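You operate a simulated robot arm through the tools that you are given. There is no shell and no other tool. Be economical: measure what you need, move in short steps, check, and stop when the job is done.

The job below is to be done with a simulated robot arm. You get a single attempt, and the scene is never put back.

TASK
Oil the gear plates of both window cranks and put the brush back. A coat counts when it lies all over at full strength: go over it till it gets no stronger.

It is judged by the outcome, as a careful person would: the job done as asked, and still so three seconds after it is handed in. It fails if anything else is knocked over, pushed out of place, dropped, spilled or broken.

THE ROBOT
A 6-joint arm with a two-finger parallel gripper, fixed in place. Base frame: the origin is at the foot of the arm, x ahead of it, y to its left, z up; the work surface is at about z = 0.592. Readings come in m, degrees, newtons and seconds.
With the tool pointing down near the work surface it reaches from about 0.16 to 0.64 m from the base axis. Its first joint turns from -66.0 to 66.0 degrees. Payload 2.9 kg.
The TCP is the grasp point between the finger pads, 0.03 m short of the fingertips. In the tool frame z runs along the fingers and y along their closing line. Largest opening 0.11 m; finger width 0.02, thickness 0.01; the body of the gripper, 0.048 by 0.112 m, starts 0.055 m behind the TCP.
Orientation is told as [roll, pitch, yaw] about the base's x, y, z axes, in that order, counted from this pose: with the fingers straight down and closing along the base's y, the tool's x points along the base's -x, its y along +y and its z along -z.

THE INTERFACE
- The arm moves only by the tool servo_tool. Its arguments are lists of equal length, an entry for each row: "linear": the shift along the tool's x, y, z in m, a list of three; "angular": the turn, a rotation vector about the tool's x, y, z in degrees, a list of three; "hand": the gripper command, from -1 (fully open) to 1 (shut), values between in proportion. In form: {"linear": [[tx, ty, tz], ...], "angular": [[rx, ry, rz], ...], "hand": [hand, ...]}. A call has 1 to 20 rows; each row is the pose to reach, as a shift and turn from the pose commanded when the call began, along the tool's axes at that moment. Rows are played at 5 a second. More than 0.05 m and 8.6 degrees between two rows, or a gripper value outside its range, and nothing of the call is played. A pose out of reach is approached as far as the arm can. The call stops where the force on the tool passes 40 N (or 10 N more than at its start, if that is more) or the arm is blocked; 0.2 s more then pass. Each finger travels about 0.108 m/s and halts on what it meets, pressing with about 27 N; the grip force reading is that of the motor and also rises with nothing between the fingers. The clock runs only during rows and for 0.2 s after the last one: add rows that repeat a pose to give the fingers time. It gives the time, the measured TCP pose, the force on the tool (base axes), the opening and the grip force at its end, in the units of the frame above (readings bear some noise), with the torque about the TCP (base axes, N m) and any sound that the robot's microphone picked up, and new pictures: "views" is both (left out), scene, wrist or none.
- Cameras (640 x 400 px; columns grow to the right, rows downward): "scene" is fixed at [0.0475, 0.4159, 1.3886]; the picture's right is [-0.95, -0.30, 0.00], its down [-0.16, 0.52, -0.84] and it looks along [0.25, -0.80, -0.54] (base axes); focal length 338 px, centre (320, 200). "wrist" rides on the gripper at [0.072, 0.017, -0.103] in the tool frame; the picture's right is [-0.23, 0.97, 0.00], its down [-0.76, -0.18, -0.62] and it looks along [-0.61, -0.14, 0.78] (tool axes); focal length 222 px, centre (320, 200). There is no depth. A picture from a camera that has moved, and an enlarged one, comes with that camera's place and axes in the base frame and with its lens.
- close_up(camera, box): a new picture of the part [left, top, right, bottom] of that camera's present view, enlarged. The clock stands still meanwhile.
- close_job(): hands the job in; it is judged then, once.

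Work in short steps. Places have to be worked out from the pictures, the camera data and where the tool is seen: move nearer, look again, correct. Check each grasp and each placing, and mend what went wrong. You have 120 turns and 200 pictures in all, those below and enlarged ones among them. Open the gripper and draw the arm clear of the work before you hand the job in, unless the task says otherwise; then end with one line.

The tools are called after "Call:" as a command line: name --argument value ..., lists and objects as JSON in quotes. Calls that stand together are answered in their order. servo_tool: Moves the arm, as the interface text tells. Its arguments: {"type":"object","properties":{"linear":{"type":"array","items":{"type":"array","items":{"type":"number"}}},"angular":{"type":"array","items":{"type":"array","items":{"type":"number"}}},"hand":{"type":"array","items":{"type":"number"}},"views":{"type":"string","enum":["both","scene","wrist","none"]}},"required":["linear","angular","hand"]} The other tools are called the same way: close_up (camera, box) takes an enlarged picture of a part of a camera's view; close_job () hands the job in.

At the start:

```text
time_s: 0.0
tool_pos: [0.3713, -0.263, 1.0462]
tool_rot: [0.0, -0.1, 0.0]
wrist_force: [-1.1, 0.2, 0.3]
wrist_torque: [0.01, 0.02, 0.0]
grip_width: 0.11
gripper_force: 0.0
```

scene: 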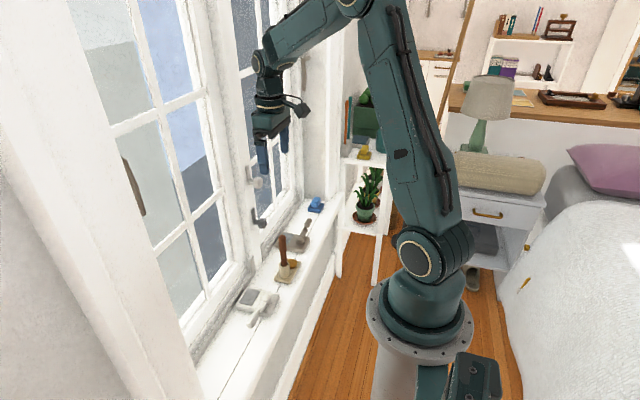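
wrist: 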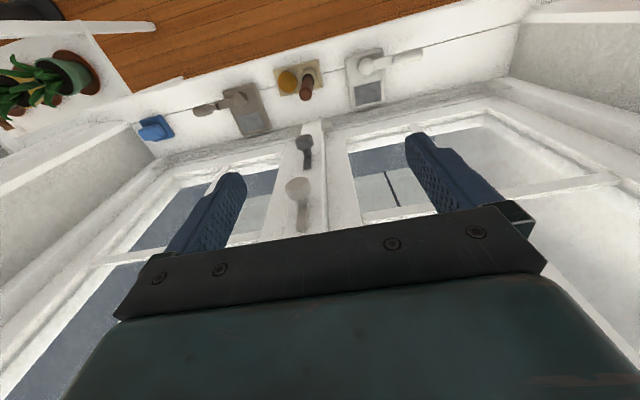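

The sill holds what look like two window cranks, a brush in a stand between them and a blue object. I'll take enlarged views first.

Call:
close_up --camera "scene" --box '[220, 180, 350, 330]'

Call:
close_up --camera "wrist" --box '[120, 30, 440, 230]'

```text
2.67 times, centred on (285, 255) of scene
camera zoom: at [0.0475, 0.4159, 1.3886], right [-0.95, -0.3, 0.0], down [-0.16, 0.52, -0.84], along [0.25, -0.8, -0.54], focal length 901 px, centre (413, 53)
```

zoom: 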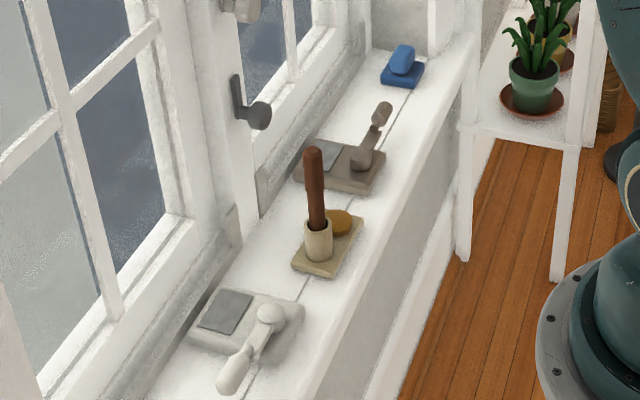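

```text
2.00 times, centred on (280, 130) of wrist
camera zoom: at [0.299, -0.2473, 1.1501], right [0.23, 0.97, 0.0], down [0.76, -0.18, 0.62], along [0.61, -0.14, -0.78], focal length 444 px, centre (400, 340)
```

zoom: 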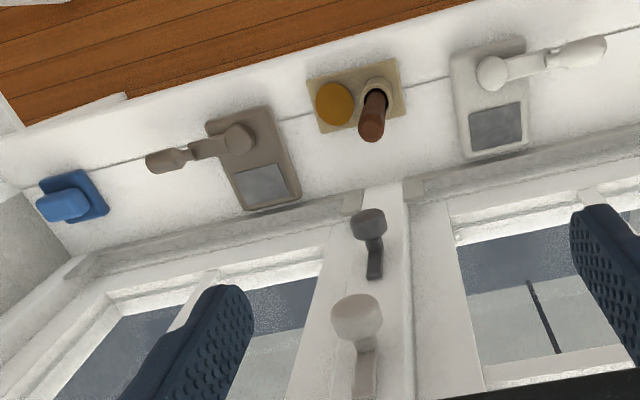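

The sill runs along y. I estimate the brush at about (0.385, -0.29) with its handle top near z≈0.76, the white crank's plate near (0.445, -0.168) and the taupe one's near (0.451, -0.456). I'll move above the brush and look again.

Call:
servo_tool --linear '[[-0.003, -0.007, 0.04], [-0.007, -0.014, 0.08], [-0.01, -0.02, 0.12], [-0.014, -0.027, 0.15], [-0.014, -0.027, 0.15]]' --angular '[[0, 0, 0], [0, 0, 0], [0, 0, 0], [0, 0, 0], [0, 0, 0]]' --hand '[-1, -1, -1, -1, -1]'

```text
time_s: 1.2
tool_pos: [0.3854, -0.2891, 0.8971]
tool_rot: [0.0, 0.1, -0.1]
wrist_force: [-0.8, 0.5, -0.1]
wrist_torque: [-0.02, 0.01, -0.03]
grip_width: 0.1099
gripper_force: 0.0
camera wrist: at [0.3118, -0.2744, 1.0004], right [0.23, 0.97, 0.0], down [0.76, -0.18, 0.62], along [0.61, -0.14, -0.78], focal length 222 px, centre (320, 200)
```

scene: 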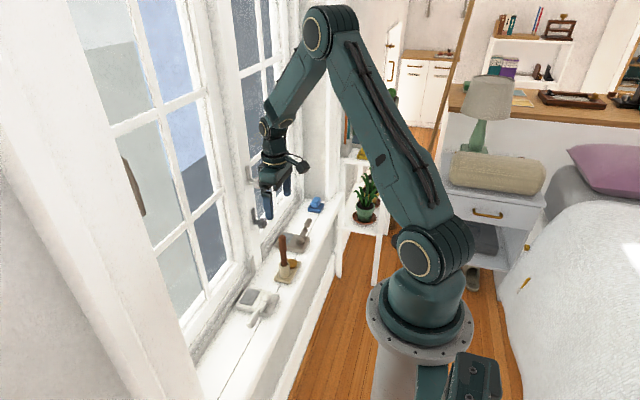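
wrist: 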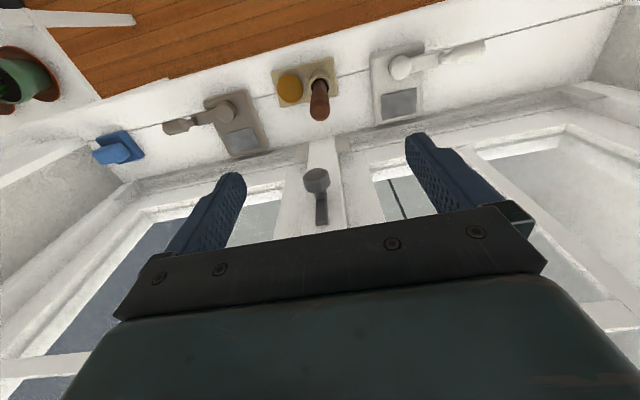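

Handle seems vertical near (0.384, -0.291). Close-ups for detail.

Call:
close_up --camera "wrist" --box '[260, 40, 420, 140]'

Call:
close_up --camera "scene" --box '[230, 220, 326, 280]'

Call:
close_up --camera "wrist" --box '[140, 70, 300, 170]'

```text
4.00 times, centred on (340, 90) of wrist
camera zoom: at [0.3118, -0.2744, 1.0004], right [0.23, 0.97, 0.0], down [0.76, -0.18, 0.62], along [0.61, -0.14, -0.78], focal length 888 px, centre (240, 640)
```

zoom: 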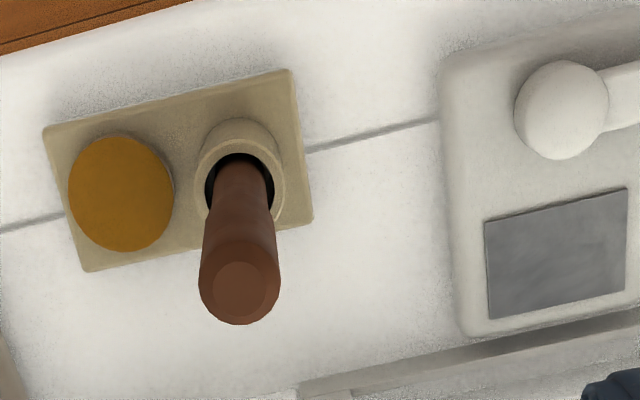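

```text
6.67 times, centred on (278, 250) of scene
camera zoom: at [0.0475, 0.4159, 1.3886], right [-0.95, -0.3, 0.0], down [-0.16, 0.52, -0.84], along [0.25, -0.8, -0.54], focal length 2252 px, centre (600, -133)
```

zoom: 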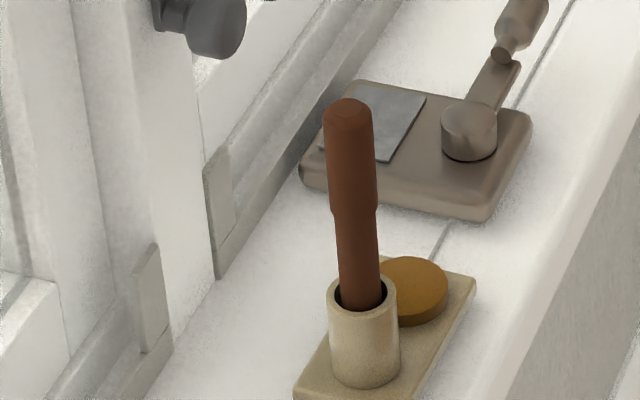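

```text
4.00 times, centred on (220, 120) of wrist
camera zoom: at [0.3118, -0.2744, 1.0004], right [0.23, 0.97, 0.0], down [0.76, -0.18, 0.62], along [0.61, -0.14, -0.78], focal length 888 px, centre (720, 520)
```

zoom: 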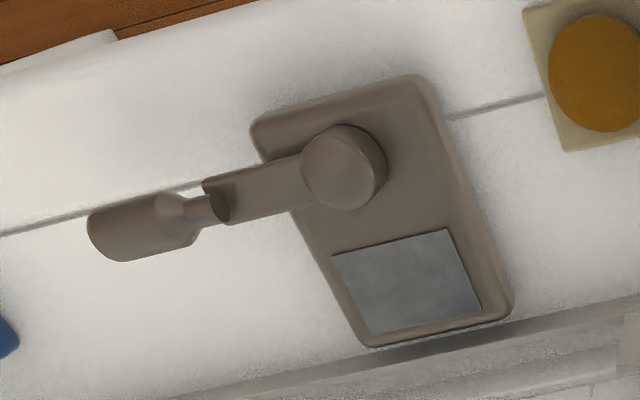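

Handle axis at (0.384, -0.290), top z≈0.762, cup rim z≈0.654. I'll descend to TCP z≈0.722 with the fingers open.

Call:
servo_tool --linear '[[0.001, -0.001, 0.04], [0.001, -0.001, 0.08], [0.001, -0.001, 0.12], [0.001, -0.001, 0.15], [0.001, -0.001, 0.175], [0.001, -0.001, 0.175]]' --angular '[[0, 0, 0], [0, 0, 0], [0, 0, 0], [0, 0, 0], [0, 0, 0], [0, 0, 0]]' --hand '[-1, -1, -1, -1, -1, -1]'

Call:
close_up --camera "scene" --box '[230, 200, 326, 290]'

```text
time_s: 2.6
tool_pos: [0.3877, -0.2909, 0.7217]
tool_rot: [0.0, 0.0, 0.0]
wrist_force: [-0.1, 0.1, 0.2]
wrist_torque: [-0.02, 0.01, -0.04]
grip_width: 0.1099
gripper_force: 0.0
camera wrist: at [0.3145, -0.2756, 0.8255], right [0.23, 0.97, 0.0], down [0.76, -0.18, 0.62], along [0.61, -0.14, -0.78], focal length 222 px, centre (320, 200)
```

scene: 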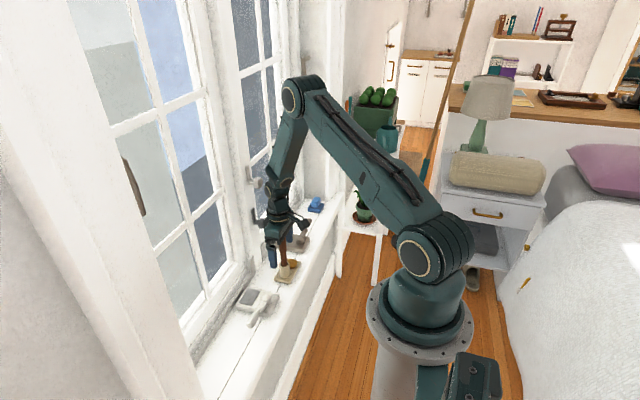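
wrist: 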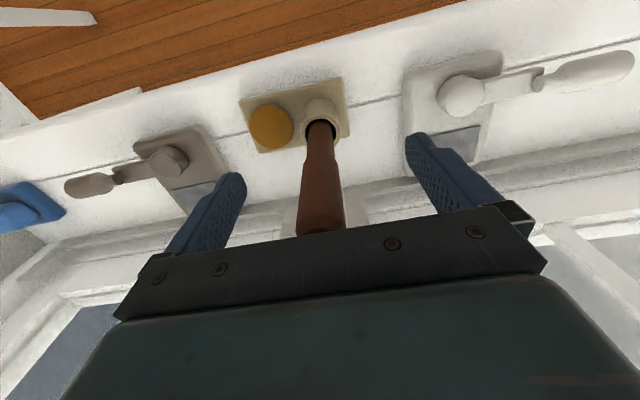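

```text
4.44 times, centred on (278, 245) of scene
camera zoom: at [0.0475, 0.4159, 1.3886], right [-0.95, -0.3, 0.0], down [-0.16, 0.52, -0.84], along [0.25, -0.8, -0.54], focal length 1502 px, centre (507, 0)
```

zoom: 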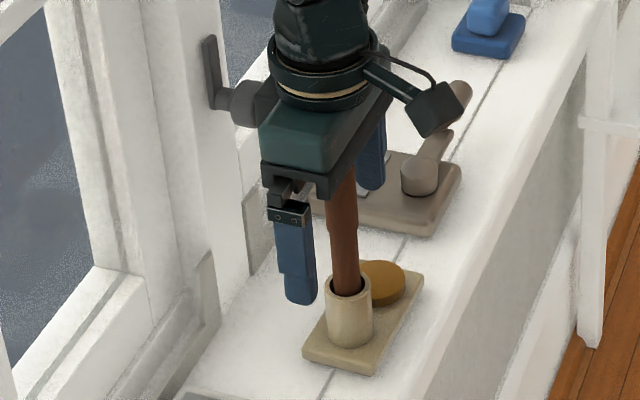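

The handle is centred between the fingers; I'll close.

Call:
servo_tool --linear '[[0.0, 0, 0], [0, 0, 0], [0, 0, 0], [0, 0, 0], [0, 0, 0], [0, 0, 0]]' --angular '[[0, 0, 0], [0, 0, 0], [0, 0, 0], [0, 0, 0], [0, 0, 0], [0, 0, 0]]' --hand '[-0.5, 0, 0.5, 1, 1, 1]' --views "wrist"

```text
time_s: 4.0
tool_pos: [0.388, -0.2907, 0.7213]
tool_rot: [0.0, 0.0, 0.0]
wrist_force: [-1.0, -0.1, 0.9]
wrist_torque: [0.04, -0.01, 0.02]
grip_width: 0.0209
gripper_force: 27.4
camera wrist: at [0.3146, -0.2756, 0.8259], right [0.23, 0.97, 0.0], down [0.76, -0.18, 0.62], along [0.61, -0.14, -0.78], focal length 222 px, centre (320, 200)
```

wrist: 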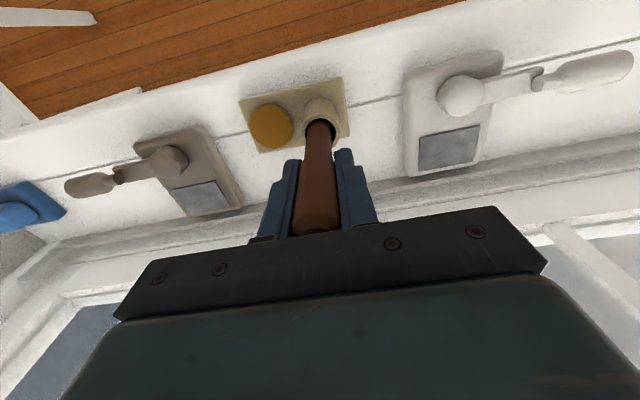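

Gripped (0.021 m). Lifting straight up 0.08 m and checking the brush.

Call:
servo_tool --linear '[[0, 0, -0.02], [0, 0, -0.04], [0, 0, -0.06], [0, 0, -0.08], [0, 0, -0.08]]' --angular '[[0, 0, 0], [0, 0, 0], [0, 0, 0], [0, 0, 0], [0, 0, 0]]' --hand '[1, 1, 1, 1, 1]' --views "none"

Call:
close_up --camera "scene" --box '[230, 180, 326, 290]'

Call:
close_up --camera "wrist" --box '[160, 50, 480, 250]'

```text
time_s: 5.2
tool_pos: [0.3858, -0.2919, 0.8033]
tool_rot: [0.0, 0.0, 0.0]
wrist_force: [-0.1, -0.5, -0.2]
wrist_torque: [-0.02, 0.0, -0.04]
grip_width: 0.0212
gripper_force: 27.0
```

```text
3.64 times, centred on (278, 235) of scene
camera zoom: at [0.0475, 0.4159, 1.3886], right [-0.95, -0.3, 0.0], down [-0.16, 0.52, -0.84], along [0.25, -0.8, -0.54], focal length 1229 px, centre (473, 73)
```

zoom: 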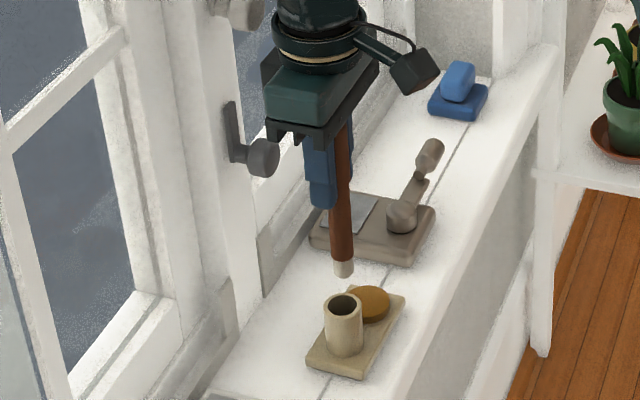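

```text
2.00 times, centred on (320, 150) of wrist
camera zoom: at [0.3117, -0.276, 0.9063], right [0.23, 0.97, 0.0], down [0.76, -0.18, 0.62], along [0.61, -0.14, -0.78], focal length 444 px, centre (320, 300)
```

zoom: 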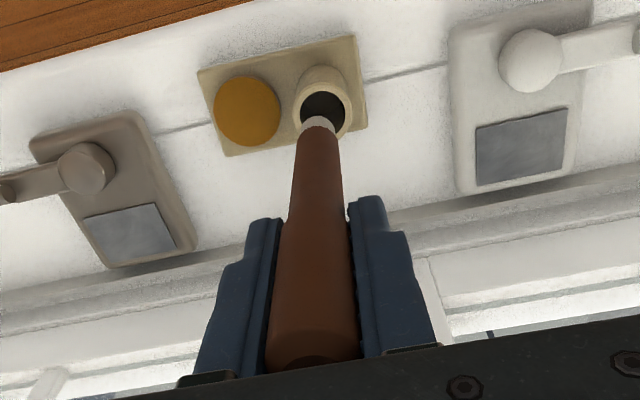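

Brush came out cleanly; tip is ≈0.118 below the TCP. The amber oil pad is centred near (0.380, -0.339), top z≈0.615. I'll go over it and down to just above it.

Call:
servo_tool --linear '[[0.002, -0.024, 0], [0.004, -0.047, 0], [0.004, -0.047, 0.03], [0.004, -0.047, 0.055], [0.004, -0.047, 0.063], [0.004, -0.047, 0.063]]' --angular '[[0, 0, 0], [0, 0, 0], [0, 0, 0], [0, 0, 0], [0, 0, 0], [0, 0, 0]]' --hand '[1, 1, 1, 1, 1, 1]' --views "none"

Call:
close_up --camera "scene" --box '[246, 220, 326, 290]'

Call:
close_up --camera "wrist" --box '[220, 50, 420, 200]'

```text
time_s: 6.6
tool_pos: [0.3804, -0.3368, 0.7386]
tool_rot: [0.0, 0.0, 0.1]
wrist_force: [0.2, 0.2, -0.2]
wrist_torque: [-0.01, -0.03, -0.03]
grip_width: 0.021
gripper_force: 26.9
```

```text
5.71 times, centred on (286, 255) of scene
camera zoom: at [0.0475, 0.4159, 1.3886], right [-0.95, -0.3, 0.0], down [-0.16, 0.52, -0.84], along [0.25, -0.8, -0.54], focal length 1931 px, centre (514, -114)
```

zoom: 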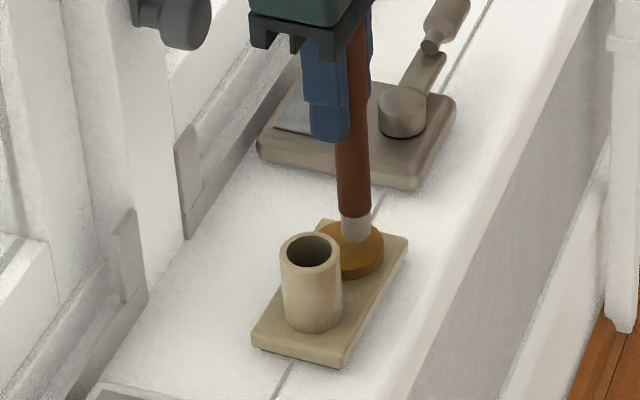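

```text
2.67 times, centred on (320, 125) of wrist
camera zoom: at [0.3073, -0.3226, 0.8419], right [0.23, 0.97, 0.0], down [0.76, -0.18, 0.62], along [0.61, -0.14, -0.78], focal length 592 px, centre (320, 400)
```

zoom: 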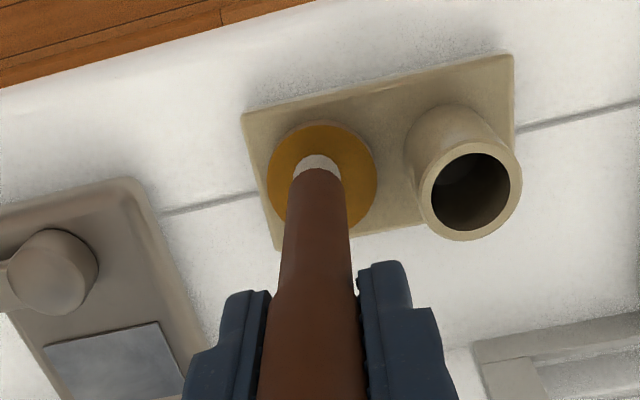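

The tip is right over the pad. Pressing down in small steps till contact force appears.

Call:
servo_tool --linear '[[0, 0, 0.002], [0, 0, 0.004], [0, 0, 0.006], [0, 0, 0.006]]' --angular '[[0, 0, 0], [0, 0, 0], [0, 0, 0], [0, 0, 0]]' --hand '[1, 1, 1, 1]' --views "none"

Call:
close_up --camera "wrist" --box '[280, 90, 360, 140]'

```text
time_s: 7.6
tool_pos: [0.3804, -0.3376, 0.7334]
tool_rot: [0.0, -0.1, 0.0]
wrist_force: [0.4, 0.6, -0.5]
wrist_torque: [-0.02, 0.0, 0.02]
grip_width: 0.0207
gripper_force: 27.4
```

```text
8.00 times, centred on (320, 115) of wrist
camera zoom: at [0.3079, -0.3225, 0.8362], right [0.23, 0.97, 0.0], down [0.76, -0.18, 0.62], along [0.61, -0.14, -0.78], focal length 1777 px, centre (320, 880)
```

zoom: 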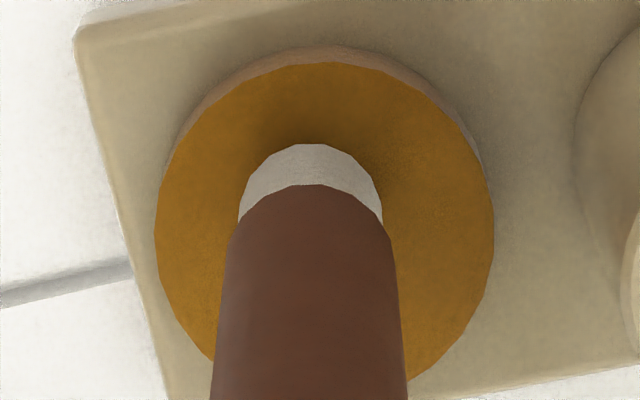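

No contact yet; continuing down.

Call:
servo_tool --linear '[[0, 0, 0.001], [0, 0, 0.002], [0, 0, 0.003], [0, 0, 0.004], [0, 0, 0.005], [0, 0, 0.005]]' --angular '[[0, 0, 0], [0, 0, 0], [0, 0, 0], [0, 0, 0], [0, 0, 0], [0, 0, 0]]' --hand '[1, 1, 1, 1, 1, 1]' --views "none"

Call:
close_up --camera "wrist" --box '[280, 90, 360, 140]'

```text
time_s: 9.1
tool_pos: [0.3831, -0.3385, 0.7312]
tool_rot: [-0.1, -0.1, 0.0]
wrist_force: [-1.8, 3.4, 8.5]
wrist_torque: [0.38, 0.24, -0.02]
grip_width: 0.0211
gripper_force: 26.8
stopped in row 6: the force on the tool passed its limit at 41 N (the readings are from after the stop); the commanded pose is now the measured one
```

```text
8.00 times, centred on (320, 115) of wrist
camera zoom: at [0.3091, -0.3231, 0.8342], right [0.23, 0.97, 0.0], down [0.76, -0.18, 0.63], along [0.61, -0.14, -0.78], focal length 1777 px, centre (320, 880)
```

zoom: 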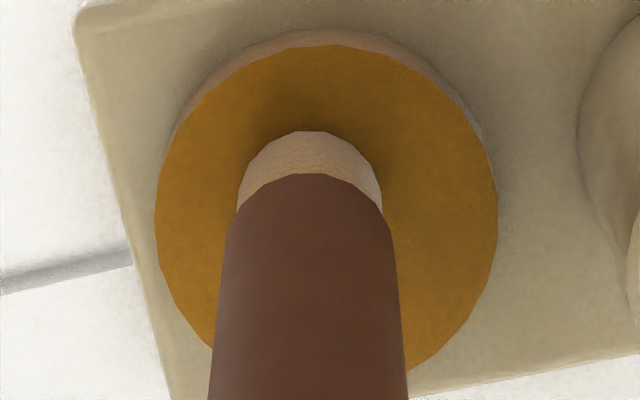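

Contact at TCP z≈0.731 and the bristles take an amber tint. I'll dwell with tiny rubbing to load the brush.

Call:
servo_tool --linear '[[0.004, 0, 0], [0.004, 0.004, 0], [-0.004, 0.004, 0], [-0.004, -0.004, 0], [0.004, -0.004, 0], [0.004, 0.004, 0], [-0.004, 0.004, 0], [0, 0, 0]]' --angular '[[0, 0, 0], [0, 0, 0], [0, 0, 0], [0, 0, 0], [0, 0, 0], [0, 0, 0], [0, 0, 0], [0, 0, 0]]' --hand '[1, 1, 1, 1, 1, 1, 1, 1]' --views "none"

Call:
close_up --camera "wrist" --box '[280, 90, 360, 140]'

```text
time_s: 10.9
tool_pos: [0.3835, -0.3386, 0.7302]
tool_rot: [0.0, -0.2, 0.1]
wrist_force: [0.0, 0.2, -0.1]
wrist_torque: [0.01, -0.01, 0.01]
grip_width: 0.021
gripper_force: 27.2
```

```text
8.00 times, centred on (320, 115) of wrist
camera zoom: at [0.3092, -0.3231, 0.834], right [0.23, 0.97, 0.0], down [0.76, -0.18, 0.63], along [0.61, -0.14, -0.78], focal length 1777 px, centre (320, 880)
```

zoom: 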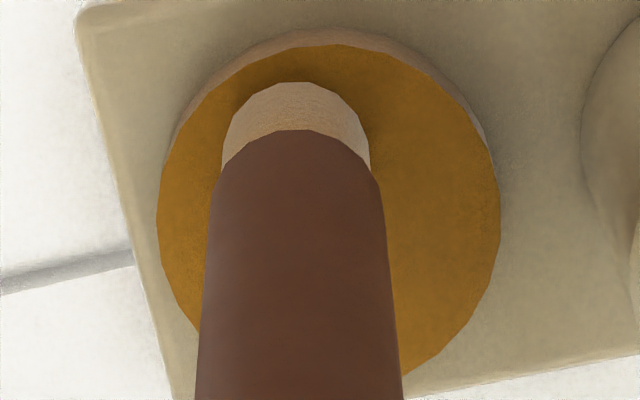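

The brush has swung slightly in the grip from rubbing along x. I'll lift and look at its state.

Call:
servo_tool --linear '[[0, 0, -0.02], [0, 0, -0.04], [0, 0, -0.06], [0, 0, -0.07]]' --angular '[[0, 0, 0], [0, 0, 0], [0, 0, 0], [0, 0, 0]]' --hand '[1, 1, 1, 1]' --views "none"

Call:
close_up --camera "scene" --box '[230, 200, 326, 260]'

Call:
close_up --camera "wrist" --box '[200, 50, 440, 200]'

```text
time_s: 11.9
tool_pos: [0.3858, -0.3393, 0.7997]
tool_rot: [-0.1, -0.2, 0.0]
wrist_force: [-0.9, -0.2, -0.5]
wrist_torque: [0.01, 0.03, 0.02]
grip_width: 0.0207
gripper_force: 27.2
```

```text
6.67 times, centred on (278, 230) of scene
camera zoom: at [0.0475, 0.4159, 1.3886], right [-0.95, -0.3, 0.0], down [-0.16, 0.52, -0.84], along [0.25, -0.8, -0.54], focal length 2252 px, centre (600, 0)
```

zoom: 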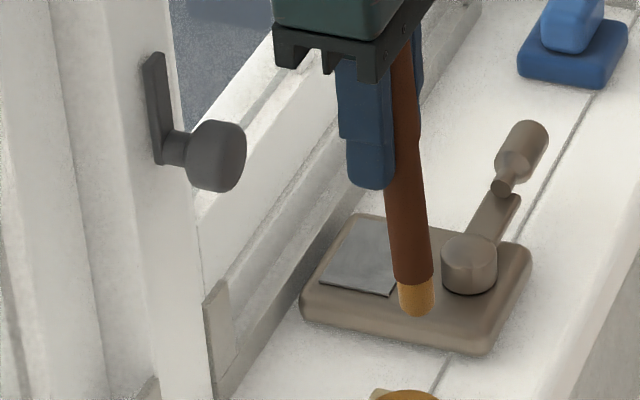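

```text
2.67 times, centred on (320, 125) of wrist
camera zoom: at [0.3104, -0.3233, 0.904], right [0.23, 0.97, 0.0], down [0.76, -0.18, 0.63], along [0.61, -0.14, -0.78], focal length 592 px, centre (320, 400)
```

zoom: 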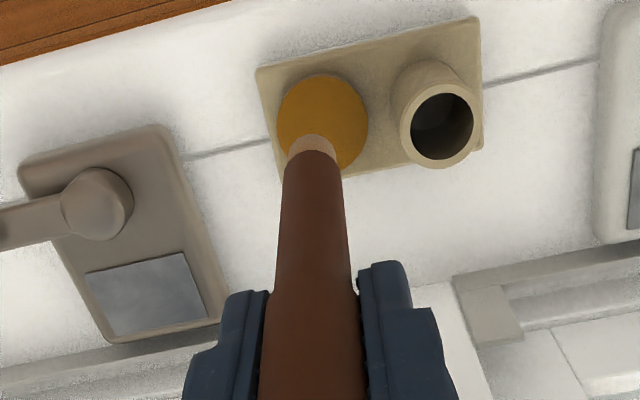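

The tip is loaded amber and the brush leans ≈7° in the grip (tip offset ≈(-0.014, 0, -0.112) from TCP). Taupe plate ≈ x 0.427–0.465, y -0.480…-0.424. I'll pitch the tool 15° (tip outwards, helps reach and window clearance) and hover over the plate.

Call:
servo_tool --linear '[[0, -0.01, 0], [0, -0.04, 0], [-0.02, -0.07, 0], [-0.04, -0.1, 0], [-0.044, -0.113, 0], [-0.044, -0.113, 0.02], [-0.044, -0.113, 0.035], [-0.044, -0.113, 0.035]]' --angular '[[0, -7.5, 0], [0, -15, 0], [0, -15, 0], [0, -15, 0], [0, -15, 0], [0, -15, 0], [0, -15, 0], [0, -15, 0]]' --hand '[1, 1, 1, 1, 1, 1, 1, 1]' --views "none"

Call:
close_up --camera "scene" --box '[230, 200, 326, 260]'

Call:
close_up --camera "wrist" --box '[200, 50, 440, 200]'

```text
time_s: 13.7
tool_pos: [0.4258, -0.4533, 0.765]
tool_rot: [-0.3, -15.3, 0.1]
wrist_force: [-0.2, 0.4, 0.2]
wrist_torque: [0.0, 0.01, 0.01]
grip_width: 0.021
gripper_force: 26.7
```

```text
6.67 times, centred on (278, 230) of scene
camera zoom: at [0.0475, 0.4159, 1.3886], right [-0.95, -0.3, 0.0], down [-0.16, 0.52, -0.84], along [0.25, -0.8, -0.54], focal length 2252 px, centre (600, 0)
```

zoom: 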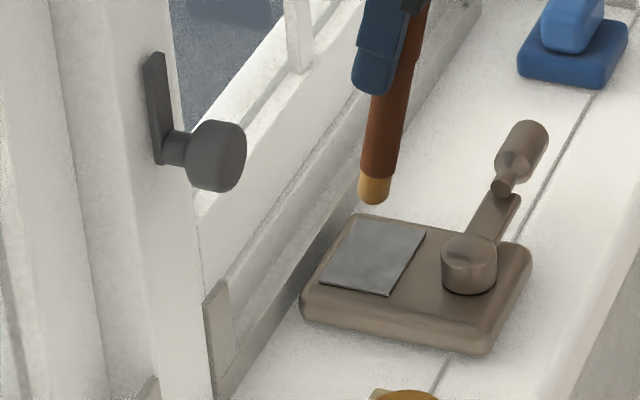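

```text
2.67 times, centred on (320, 125) of wrist
camera zoom: at [0.3284, -0.4368, 0.8466], right [0.22, 0.97, 0.06], down [0.57, -0.17, 0.8], along [0.79, -0.14, -0.59], focal length 592 px, centre (320, 400)
```

zoom: 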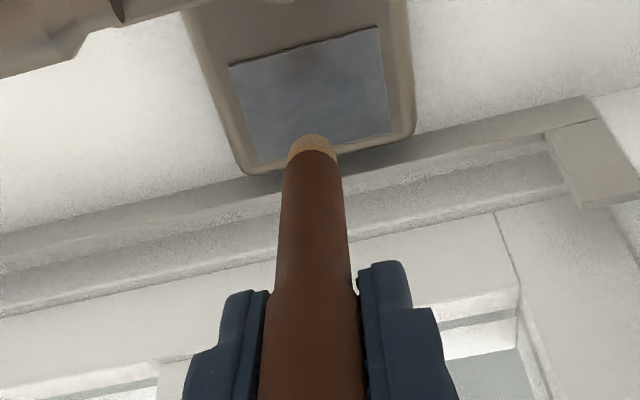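

Tip ≈(0.443, -0.453, 0.653), right over the plate centre (0.447, -0.452). Lowering vertically until contact.

Call:
servo_tool --linear '[[0.0039, 0, 0.0145], [0.0067, 0, 0.0251], [0.0078, 0, 0.029], [0.0083, 0, 0.0309], [0.0088, 0, 0.0328], [0.0093, 0, 0.0348], [0.0093, 0, 0.0348]]' --angular '[[0, 0, 0], [0, 0, 0], [0, 0, 0], [0, 0, 0], [0, 0, 0], [0, 0, 0], [0, 0, 0]]' --hand '[1, 1, 1, 1, 1, 1, 1]' --views "none"

Call:
close_up --camera "scene" --box '[246, 220, 310, 260]'

```text
time_s: 15.3
tool_pos: [0.4271, -0.4514, 0.7306]
tool_rot: [-0.2, -15.3, 0.2]
wrist_force: [-0.4, 1.3, 3.2]
wrist_torque: [0.11, 0.01, -0.01]
grip_width: 0.0208
gripper_force: 27.0
```

```text
10.00 times, centred on (278, 240) of scene
camera zoom: at [0.0475, 0.4159, 1.3886], right [-0.95, -0.3, 0.0], down [-0.16, 0.52, -0.84], along [0.25, -0.8, -0.54], focal length 3379 px, centre (740, -200)
```

zoom: 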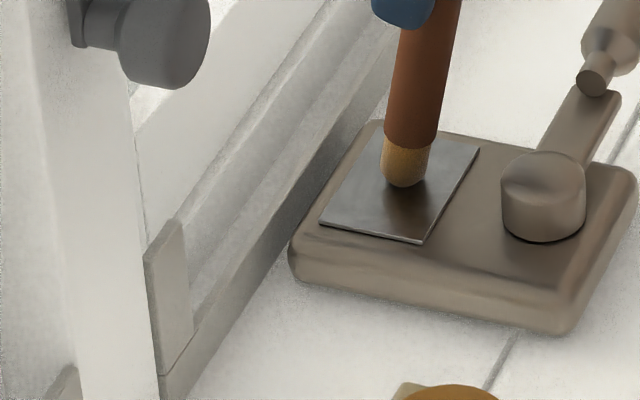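

Contact made (≈3 N) near plate centre. Stroking along y at this row.

Call:
servo_tool --linear '[[0, 0.008, 0], [0, 0.016, 0], [0, 0.023, 0], [0, 0.015, 0], [0, 0.007, 0], [0, 0, 0], [0, -0.008, 0], [0, -0.016, 0], [0, -0.023, 0], [0, -0.015, 0], [0, -0.007, 0], [0, 0, 0]]' --angular '[[0, 0, 0], [0, 0, 0], [0, 0, 0], [0, 0, 0], [0, 0, 0], [0, 0, 0], [0, 0, 0], [0, 0, 0], [0, 0, 0], [0, 0, 0], [0, 0, 0], [0, 0, 0]]' --hand '[1, 1, 1, 1, 1, 1, 1, 1, 1, 1, 1, 1]' --views "none"

Call:
close_up --camera "scene" --box '[246, 220, 310, 260]'

```text
time_s: 17.9
tool_pos: [0.4277, -0.4524, 0.73]
tool_rot: [-0.1, -15.3, 0.1]
wrist_force: [0.5, -0.7, 1.7]
wrist_torque: [-0.09, -0.04, -0.02]
grip_width: 0.0209
gripper_force: 26.8
```

```text
10.00 times, centred on (278, 240) of scene
camera zoom: at [0.0475, 0.4159, 1.3886], right [-0.95, -0.3, 0.0], down [-0.16, 0.52, -0.84], along [0.25, -0.8, -0.54], focal length 3379 px, centre (740, -200)
```

zoom: 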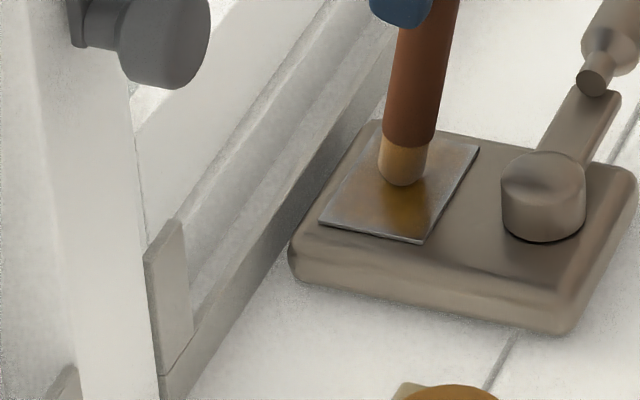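

Oil is going on and the tip paled, so the load is limited. Next row 10 mm nearer the window, lifting for the shift.

Call:
servo_tool --linear '[[-0.0061, -0.01, -0.0026], [-0.0107, -0.023, -0.0013], [-0.0097, -0.023, 0.003], [-0.0097, -0.015, 0.003], [-0.0097, -0.007, 0.003], [-0.0097, 0, 0.003], [-0.0097, 0.008, 0.003], [-0.0097, 0.016, 0.003], [-0.0097, 0.023, 0.003], [-0.0097, 0.015, 0.003], [-0.0097, 0.007, 0.003], [-0.0097, 0, 0.003], [-0.0097, -0.008, 0.003], [-0.0097, -0.016, 0.003], [-0.0097, -0.023, 0.003]]' --angular '[[0, 0, 0], [0, 0, 0], [0, 0, 0], [0, 0, 0], [0, 0, 0], [0, 0, 0], [0, 0, 0], [0, 0, 0], [0, 0, 0], [0, 0, 0], [0, 0, 0], [0, 0, 0], [0, 0, 0], [0, 0, 0], [0, 0, 0]]' --hand '[1, 1, 1, 1, 1, 1, 1, 1, 1, 1, 1, 1, 1, 1, 1]' --views "none"

Call:
close_up --camera "scene" --box '[246, 220, 310, 260]'

```text
time_s: 21.1
tool_pos: [0.4368, -0.4754, 0.7303]
tool_rot: [0.0, -15.2, 0.0]
wrist_force: [-0.1, 1.2, 3.2]
wrist_torque: [0.16, -0.03, 0.01]
grip_width: 0.0209
gripper_force: 27.1
```

```text
10.00 times, centred on (278, 240) of scene
camera zoom: at [0.0475, 0.4159, 1.3886], right [-0.95, -0.3, 0.0], down [-0.16, 0.52, -0.84], along [0.25, -0.8, -0.54], focal length 3379 px, centre (740, -200)
```

zoom: 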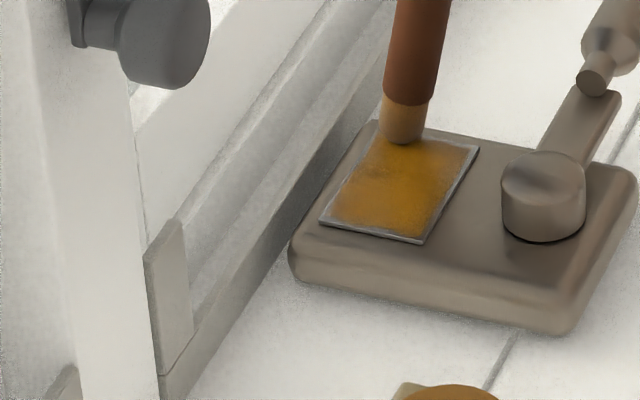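

Coverage is growing well. Now the row on the knob side (≈10 mm inward of centre).

Call:
servo_tool --linear '[[-0.001, 0, -0.004], [0.0093, 0, -0.0066], [0.0193, 0, -0.0094], [0.0203, 0, -0.005], [0.0203, 0.008, -0.005], [0.0203, 0.016, -0.005], [0.0203, 0.024, -0.005], [0.0203, 0.032, -0.005], [0.0203, 0.04, -0.005], [0.0203, 0.048, -0.005], [0.0203, 0.04, -0.005], [0.0203, 0.032, -0.005], [0.0203, 0.024, -0.005], [0.0203, 0.016, -0.005], [0.0203, 0.008, -0.005], [0.0203, -0.001, -0.005]]' --angular '[[0, 0, 0], [0, 0, 0], [0, 0, 0], [0, 0, 0], [0, 0, 0], [0, 0, 0], [0, 0, 0], [0, 0, 0], [0, 0, 0], [0, 0, 0], [0, 0, 0], [0, 0, 0], [0, 0, 0], [0, 0, 0], [0, 0, 0], [0, 0, 0]]' --hand '[1, 1, 1, 1, 1, 1, 1, 1, 1, 1, 1, 1, 1, 1, 1, 1]' --views "none"

Call:
close_up --camera "scene" --box '[246, 220, 310, 260]'

```text
time_s: 24.5
tool_pos: [0.416, -0.4764, 0.7286]
tool_rot: [-0.3, -15.2, 0.0]
wrist_force: [0.3, 6.1, 15.4]
wrist_torque: [0.74, -0.18, 0.08]
grip_width: 0.0214
gripper_force: 26.7
```

```text
10.00 times, centred on (278, 240) of scene
camera zoom: at [0.0473, 0.4162, 1.3885], right [-0.95, -0.3, 0.0], down [-0.16, 0.52, -0.84], along [0.25, -0.8, -0.54], focal length 3379 px, centre (740, -200)
```

zoom: 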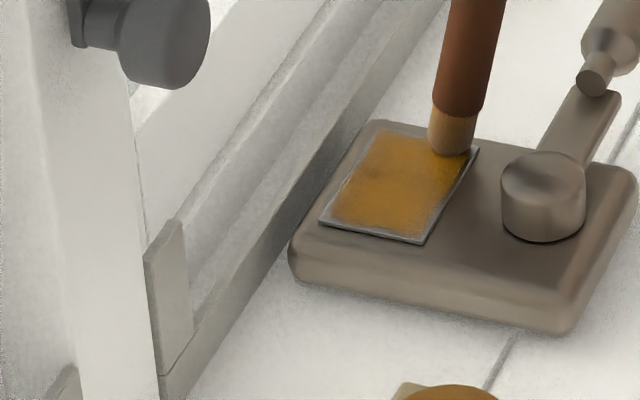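

The coat is nearly all over; margins and corners look thin. Lifting to inspect from the wrist camera.

Call:
servo_tool --linear '[[-0.0052, 0.005, -0.0193], [-0.0104, 0.012, -0.0386], [-0.0155, 0.02, -0.058], [-0.0155, 0.025, -0.058]]' --angular '[[0, 0, 0], [0, 0, 0], [0, 0, 0], [0, 0, 0]]' --hand '[1, 1, 1, 1]' --views "none"

Call:
close_up --camera "scene" --box '[230, 200, 326, 260]'

Call:
close_up --camera "wrist" --box '[240, 50, 400, 150]'

```text
time_s: 25.5
tool_pos: [0.4162, -0.451, 0.7889]
tool_rot: [-0.1, -15.2, 0.2]
wrist_force: [-1.3, 0.5, -0.9]
wrist_torque: [-0.02, 0.03, -0.02]
grip_width: 0.0209
gripper_force: 27.1
```

```text
6.67 times, centred on (278, 230) of scene
camera zoom: at [0.0475, 0.4159, 1.3886], right [-0.95, -0.3, 0.0], down [-0.16, 0.52, -0.84], along [0.25, -0.8, -0.54], focal length 2252 px, centre (600, 0)
```

zoom: 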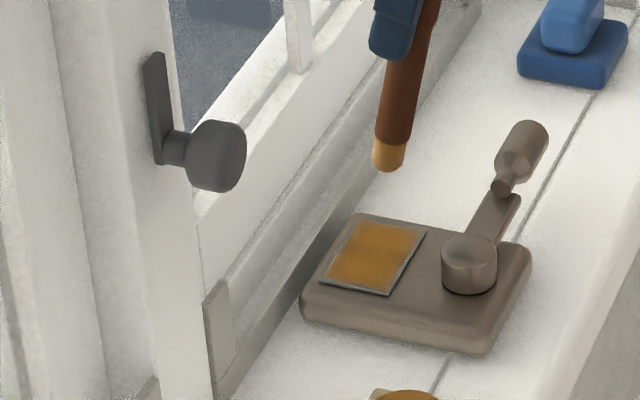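

```text
4.00 times, centred on (320, 100) of wrist
camera zoom: at [0.3174, -0.436, 0.8703], right [0.22, 0.97, 0.06], down [0.57, -0.18, 0.8], along [0.79, -0.14, -0.6], focal length 888 px, centre (320, 600)
```

zoom: 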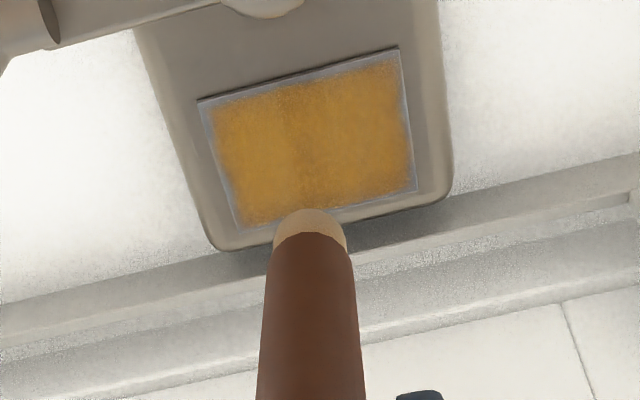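

Coat is even inside but a thin margin is still grey. I'll re-dip: go over the pad, then down to contact.

Call:
servo_tool --linear '[[0.013, 0.028, -0.0035], [0.026, 0.056, -0.007], [0.039, 0.084, -0.0105], [0.0522, 0.112, -0.014], [0.06, 0.112, 0.014], [0.0667, 0.112, 0.0401], [0.0678, 0.112, 0.0439], [0.0685, 0.112, 0.0468], [0.0688, 0.112, 0.0478], [0.0693, 0.112, 0.0497], [0.0693, 0.112, 0.0497]]' --angular '[[0, 0, 0], [0, 0, 0], [0, 0, 0], [0, 0, 0], [0, 0, 0], [0, 0, 0], [0, 0, 0], [0, 0, 0], [0, 0, 0], [0, 0, 0], [0, 0, 0]]' --hand '[1, 1, 1, 1, 1, 1, 1, 1, 1, 1, 1]' --views "none"

Call:
close_up --camera "scene" --box '[246, 230, 326, 290]'

```text
time_s: 27.2
tool_pos: [0.364, -0.34, 0.7301]
tool_rot: [-0.1, -15.5, 0.1]
wrist_force: [-3.7, 3.0, 10.0]
wrist_torque: [0.3, 0.24, 0.02]
grip_width: 0.021
gripper_force: 27.2
stopped in row 8: the force on the tool passed its limit at 43 N (the readings are from after the stop); the commanded pose is now the measured one
```

```text
6.67 times, centred on (286, 260) of scene
camera zoom: at [0.0474, 0.416, 1.3886], right [-0.95, -0.3, 0.0], down [-0.16, 0.52, -0.84], along [0.25, -0.8, -0.54], focal length 2252 px, centre (547, -200)
```

zoom: 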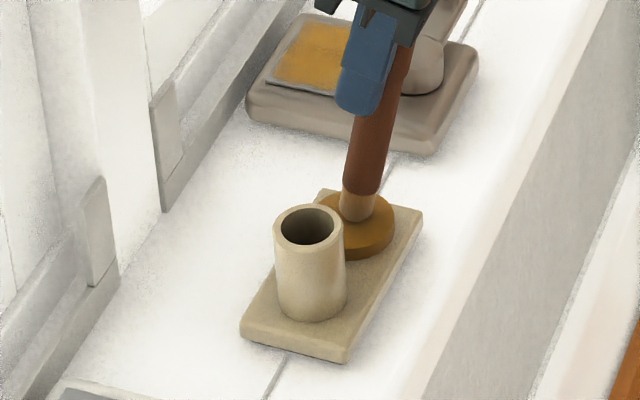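

In contact with the pad (≈10 N). Dwelling briefly with a tiny y wiggle, then lifting to check the tip.

Call:
servo_tool --linear '[[0, 0.003, 0], [0, -0.003, 0], [0, 0.003, 0], [0, -0.003, 0], [0, 0, 0], [-0.0052, 0, -0.0193], [-0.0129, 0, -0.0483]]' --angular '[[0, 0, 0], [0, 0, 0], [0, 0, 0], [0, 0, 0], [0, 0, 0], [0, 0, 0], [0, 0, 0]]' --hand '[1, 1, 1, 1, 1, 1, 1]' --views "none"

Call:
close_up --camera "scene" --box '[246, 210, 326, 270]'

```text
time_s: 28.9
tool_pos: [0.3618, -0.3384, 0.7783]
tool_rot: [-0.2, -15.4, 0.1]
wrist_force: [-0.6, 0.2, -0.9]
wrist_torque: [0.01, 0.02, -0.02]
grip_width: 0.0209
gripper_force: 27.3
```

```text
6.67 times, centred on (286, 240) of scene
camera zoom: at [0.0475, 0.4159, 1.3886], right [-0.95, -0.3, 0.0], down [-0.16, 0.52, -0.84], along [0.25, -0.8, -0.54], focal length 2252 px, centre (547, -67)
```

zoom: 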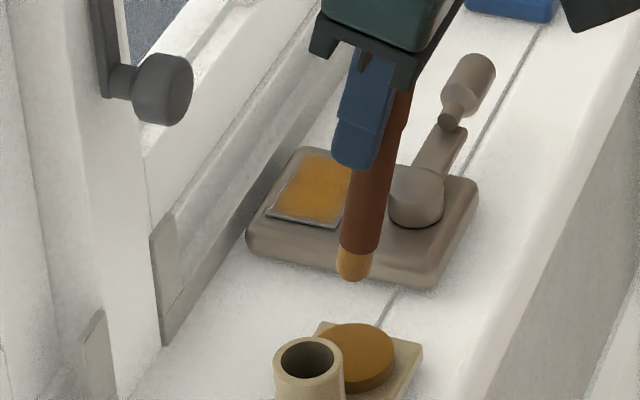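

Tip reloaded. Now to the outer corner (window side, far end) of the taupe plate, descending to near contact.

Call:
servo_tool --linear '[[-0.025, -0.02, 0.0067], [-0.05, -0.05, 0.0134], [-0.0789, -0.08, 0.0212], [-0.0789, -0.115, 0.0212], [-0.0789, -0.1386, 0.0212], [-0.073, -0.1386, 0.043], [-0.0678, -0.1386, 0.0627], [-0.067, -0.1386, 0.0656], [-0.0665, -0.1386, 0.0675], [-0.0665, -0.1386, 0.0675]]' --angular '[[0, 0, 0], [0, 0, 0], [0, 0, 0], [0, 0, 0], [0, 0, 0], [0, 0, 0], [0, 0, 0], [0, 0, 0], [0, 0, 0], [0, 0, 0]]' --hand '[1, 1, 1, 1, 1, 1, 1, 1, 1, 1]' --views "none"

Call:
close_up --camera "scene" --box '[246, 220, 310, 260]'

Call:
close_up --camera "wrist" --box '[240, 50, 400, 150]'

```text
time_s: 31.1
tool_pos: [0.4464, -0.4797, 0.7333]
tool_rot: [-0.3, -15.5, 0.2]
wrist_force: [0.1, -0.5, -0.7]
wrist_torque: [-0.02, 0.02, 0.02]
grip_width: 0.0212
gripper_force: 26.7
```

```text
10.00 times, centred on (278, 240) of scene
camera zoom: at [0.0475, 0.4159, 1.3886], right [-0.95, -0.3, 0.0], down [-0.16, 0.52, -0.84], along [0.25, -0.8, -0.54], focal length 3379 px, centre (740, -200)
```

zoom: 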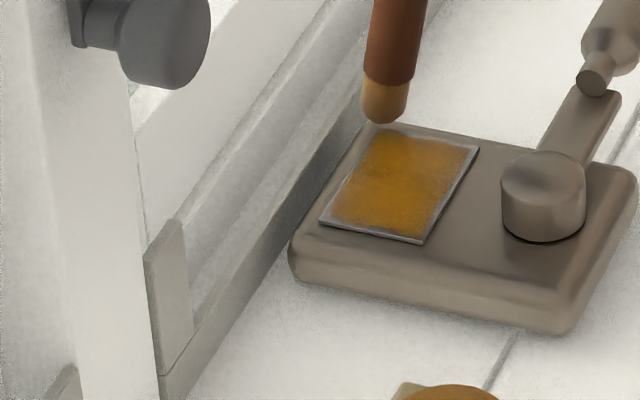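

```text
4.00 times, centred on (320, 100) of wrist
camera zoom: at [0.3473, -0.4632, 0.8135], right [0.22, 0.97, 0.06], down [0.57, -0.17, 0.8], along [0.79, -0.14, -0.59], focal length 888 px, centre (320, 600)
```

zoom: 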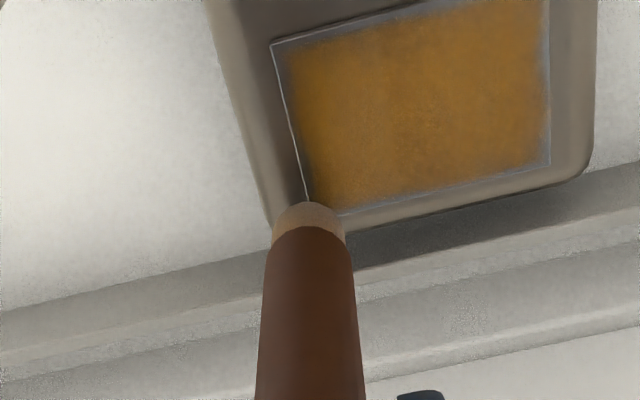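

Tip hovers at the very corner ≈(0.465, -0.480). I'll step in 3 mm, press lightly and stroke the window-side edge.

Call:
servo_tool --linear '[[0.0029, 0.004, -0.0008], [0.0034, 0.004, 0.0011], [0.0037, 0.004, 0.0022], [0.0038, 0.004, 0.0026], [0.0038, 0.012, 0.0026], [0.0038, 0.02, 0.0026], [0.0038, 0.028, 0.0026], [0.0038, 0.036, 0.0026], [0.0038, 0.044, 0.0026], [0.0038, 0.052, 0.0026], [0.0038, 0.052, 0.0026], [0.0038, 0.044, 0.0026], [0.0038, 0.036, 0.0026], [0.0038, 0.028, 0.0026], [0.0038, 0.02, 0.0026], [0.0038, 0.012, 0.0026], [0.0038, 0.003, 0.0026]]' --angular '[[0, 0, 0], [0, 0, 0], [0, 0, 0], [0, 0, 0], [0, 0, 0], [0, 0, 0], [0, 0, 0], [0, 0, 0], [0, 0, 0], [0, 0, 0], [0, 0, 0], [0, 0, 0], [0, 0, 0], [0, 0, 0], [0, 0, 0], [0, 0, 0], [0, 0, 0]]' --hand '[1, 1, 1, 1, 1, 1, 1, 1, 1, 1, 1, 1, 1, 1, 1, 1, 1]' --views "none"

Call:
close_up --camera "scene" --box '[246, 220, 310, 260]'

Call:
close_up --camera "wrist" --box '[240, 50, 400, 150]'

```text
time_s: 34.6
tool_pos: [0.442, -0.4769, 0.7295]
tool_rot: [-0.1, -15.5, 0.2]
wrist_force: [-0.1, 0.1, 2.1]
wrist_torque: [0.1, -0.03, 0.01]
grip_width: 0.0211
gripper_force: 26.8
```

```text
10.00 times, centred on (278, 240) of scene
camera zoom: at [0.0475, 0.4159, 1.3886], right [-0.95, -0.3, 0.0], down [-0.16, 0.52, -0.84], along [0.25, -0.8, -0.54], focal length 3379 px, centre (740, -200)
```

zoom: 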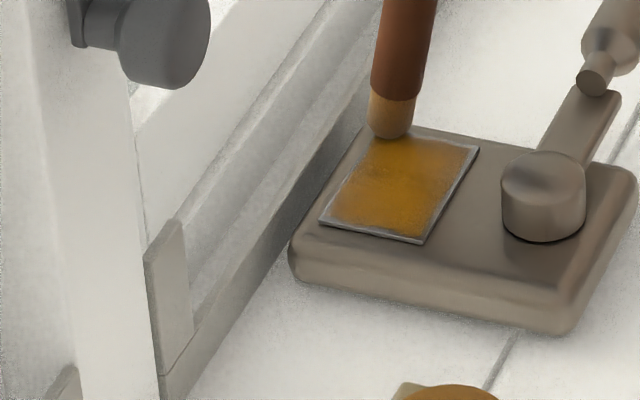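

```text
4.00 times, centred on (320, 100) of wrist
camera zoom: at [0.3437, -0.4605, 0.8097], right [0.22, 0.97, 0.06], down [0.57, -0.17, 0.8], along [0.79, -0.14, -0.59], focal length 888 px, centre (320, 600)
```

zoom: 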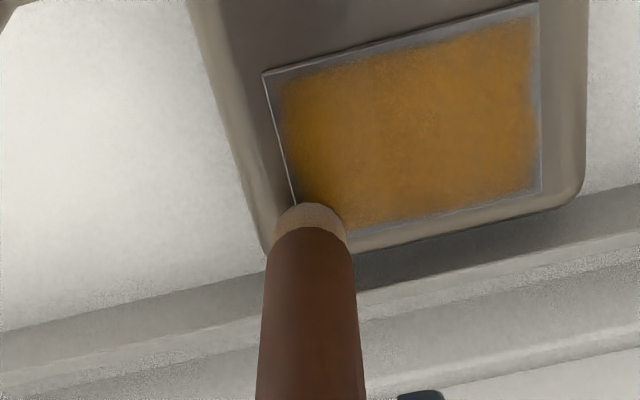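

The window-side margin hardly changed, so the thin border seems to be the rendered rim. I'll still go over the middle and knob-side rows again with the fresh load.

Call:
servo_tool --linear '[[-0.001, 0, -0.004], [0.0145, 0, -0.008], [0.0155, 0, -0.004], [0.0155, 0.01, -0.004], [0.0155, 0.02, -0.004], [0.0155, 0.03, -0.004], [0.0155, 0.04, -0.004], [0.0155, 0.05, -0.004], [0.0145, 0.05, -0.008], [0.0289, 0.05, -0.012], [0.0299, 0.05, -0.008], [0.0299, 0.042, -0.008], [0.0299, 0.034, -0.008], [0.0299, 0.026, -0.008], [0.0299, 0.018, -0.008], [0.0299, 0.01, -0.008], [0.0299, 0.002, -0.008], [0.0299, -0.001, -0.008], [0.029, 0, -0.012]]' --angular '[[0, 0, 0], [0, 0, 0], [0, 0, 0], [0, 0, 0], [0, 0, 0], [0, 0, 0], [0, 0, 0], [0, 0, 0], [0, 0, 0], [0, 0, 0], [0, 0, 0], [0, 0, 0], [0, 0, 0], [0, 0, 0], [0, 0, 0], [0, 0, 0], [0, 0, 0], [0, 0, 0], [0, 0, 0]]' --hand '[1, 1, 1, 1, 1, 1, 1, 1, 1, 1, 1, 1, 1, 1, 1, 1, 1, 1, 1]' --views "none"

Call:
close_up --camera "scene" --box '[246, 220, 310, 260]'

Call:
close_up --camera "wrist" --box '[240, 50, 400, 150]'

```text
time_s: 38.6
tool_pos: [0.4106, -0.4762, 0.7319]
tool_rot: [-0.3, -15.3, 0.2]
wrist_force: [0.8, -0.3, 0.3]
wrist_torque: [0.01, -0.01, 0.0]
grip_width: 0.0211
gripper_force: 27.2
```

```text
10.00 times, centred on (278, 240) of scene
camera zoom: at [0.0476, 0.4158, 1.3886], right [-0.95, -0.3, 0.0], down [-0.16, 0.52, -0.84], along [0.25, -0.8, -0.54], focal length 3379 px, centre (740, -200)
```

zoom: 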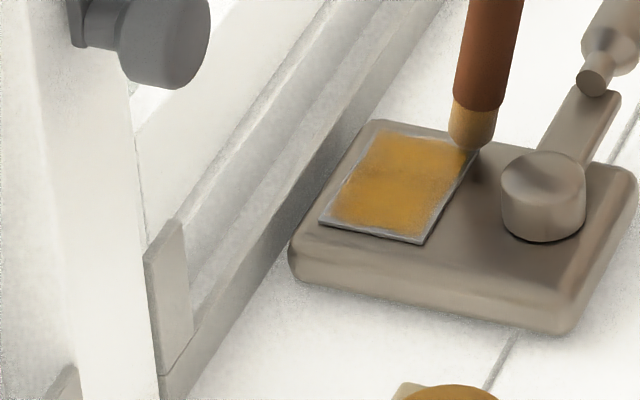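

```text
4.00 times, centred on (320, 100) of wrist
camera zoom: at [0.3118, -0.4605, 0.8122], right [0.22, 0.97, 0.06], down [0.57, -0.17, 0.8], along [0.79, -0.14, -0.59], focal length 888 px, centre (320, 600)
```

zoom: 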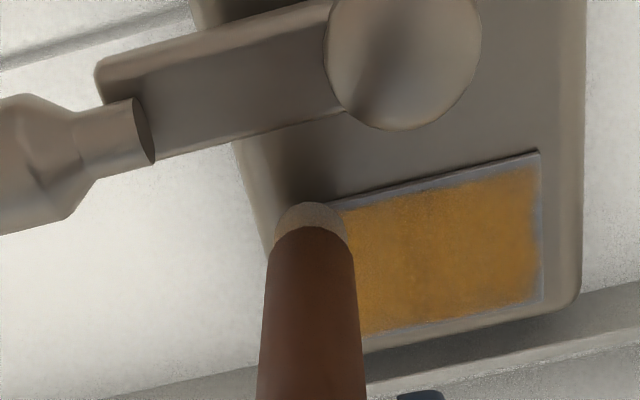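

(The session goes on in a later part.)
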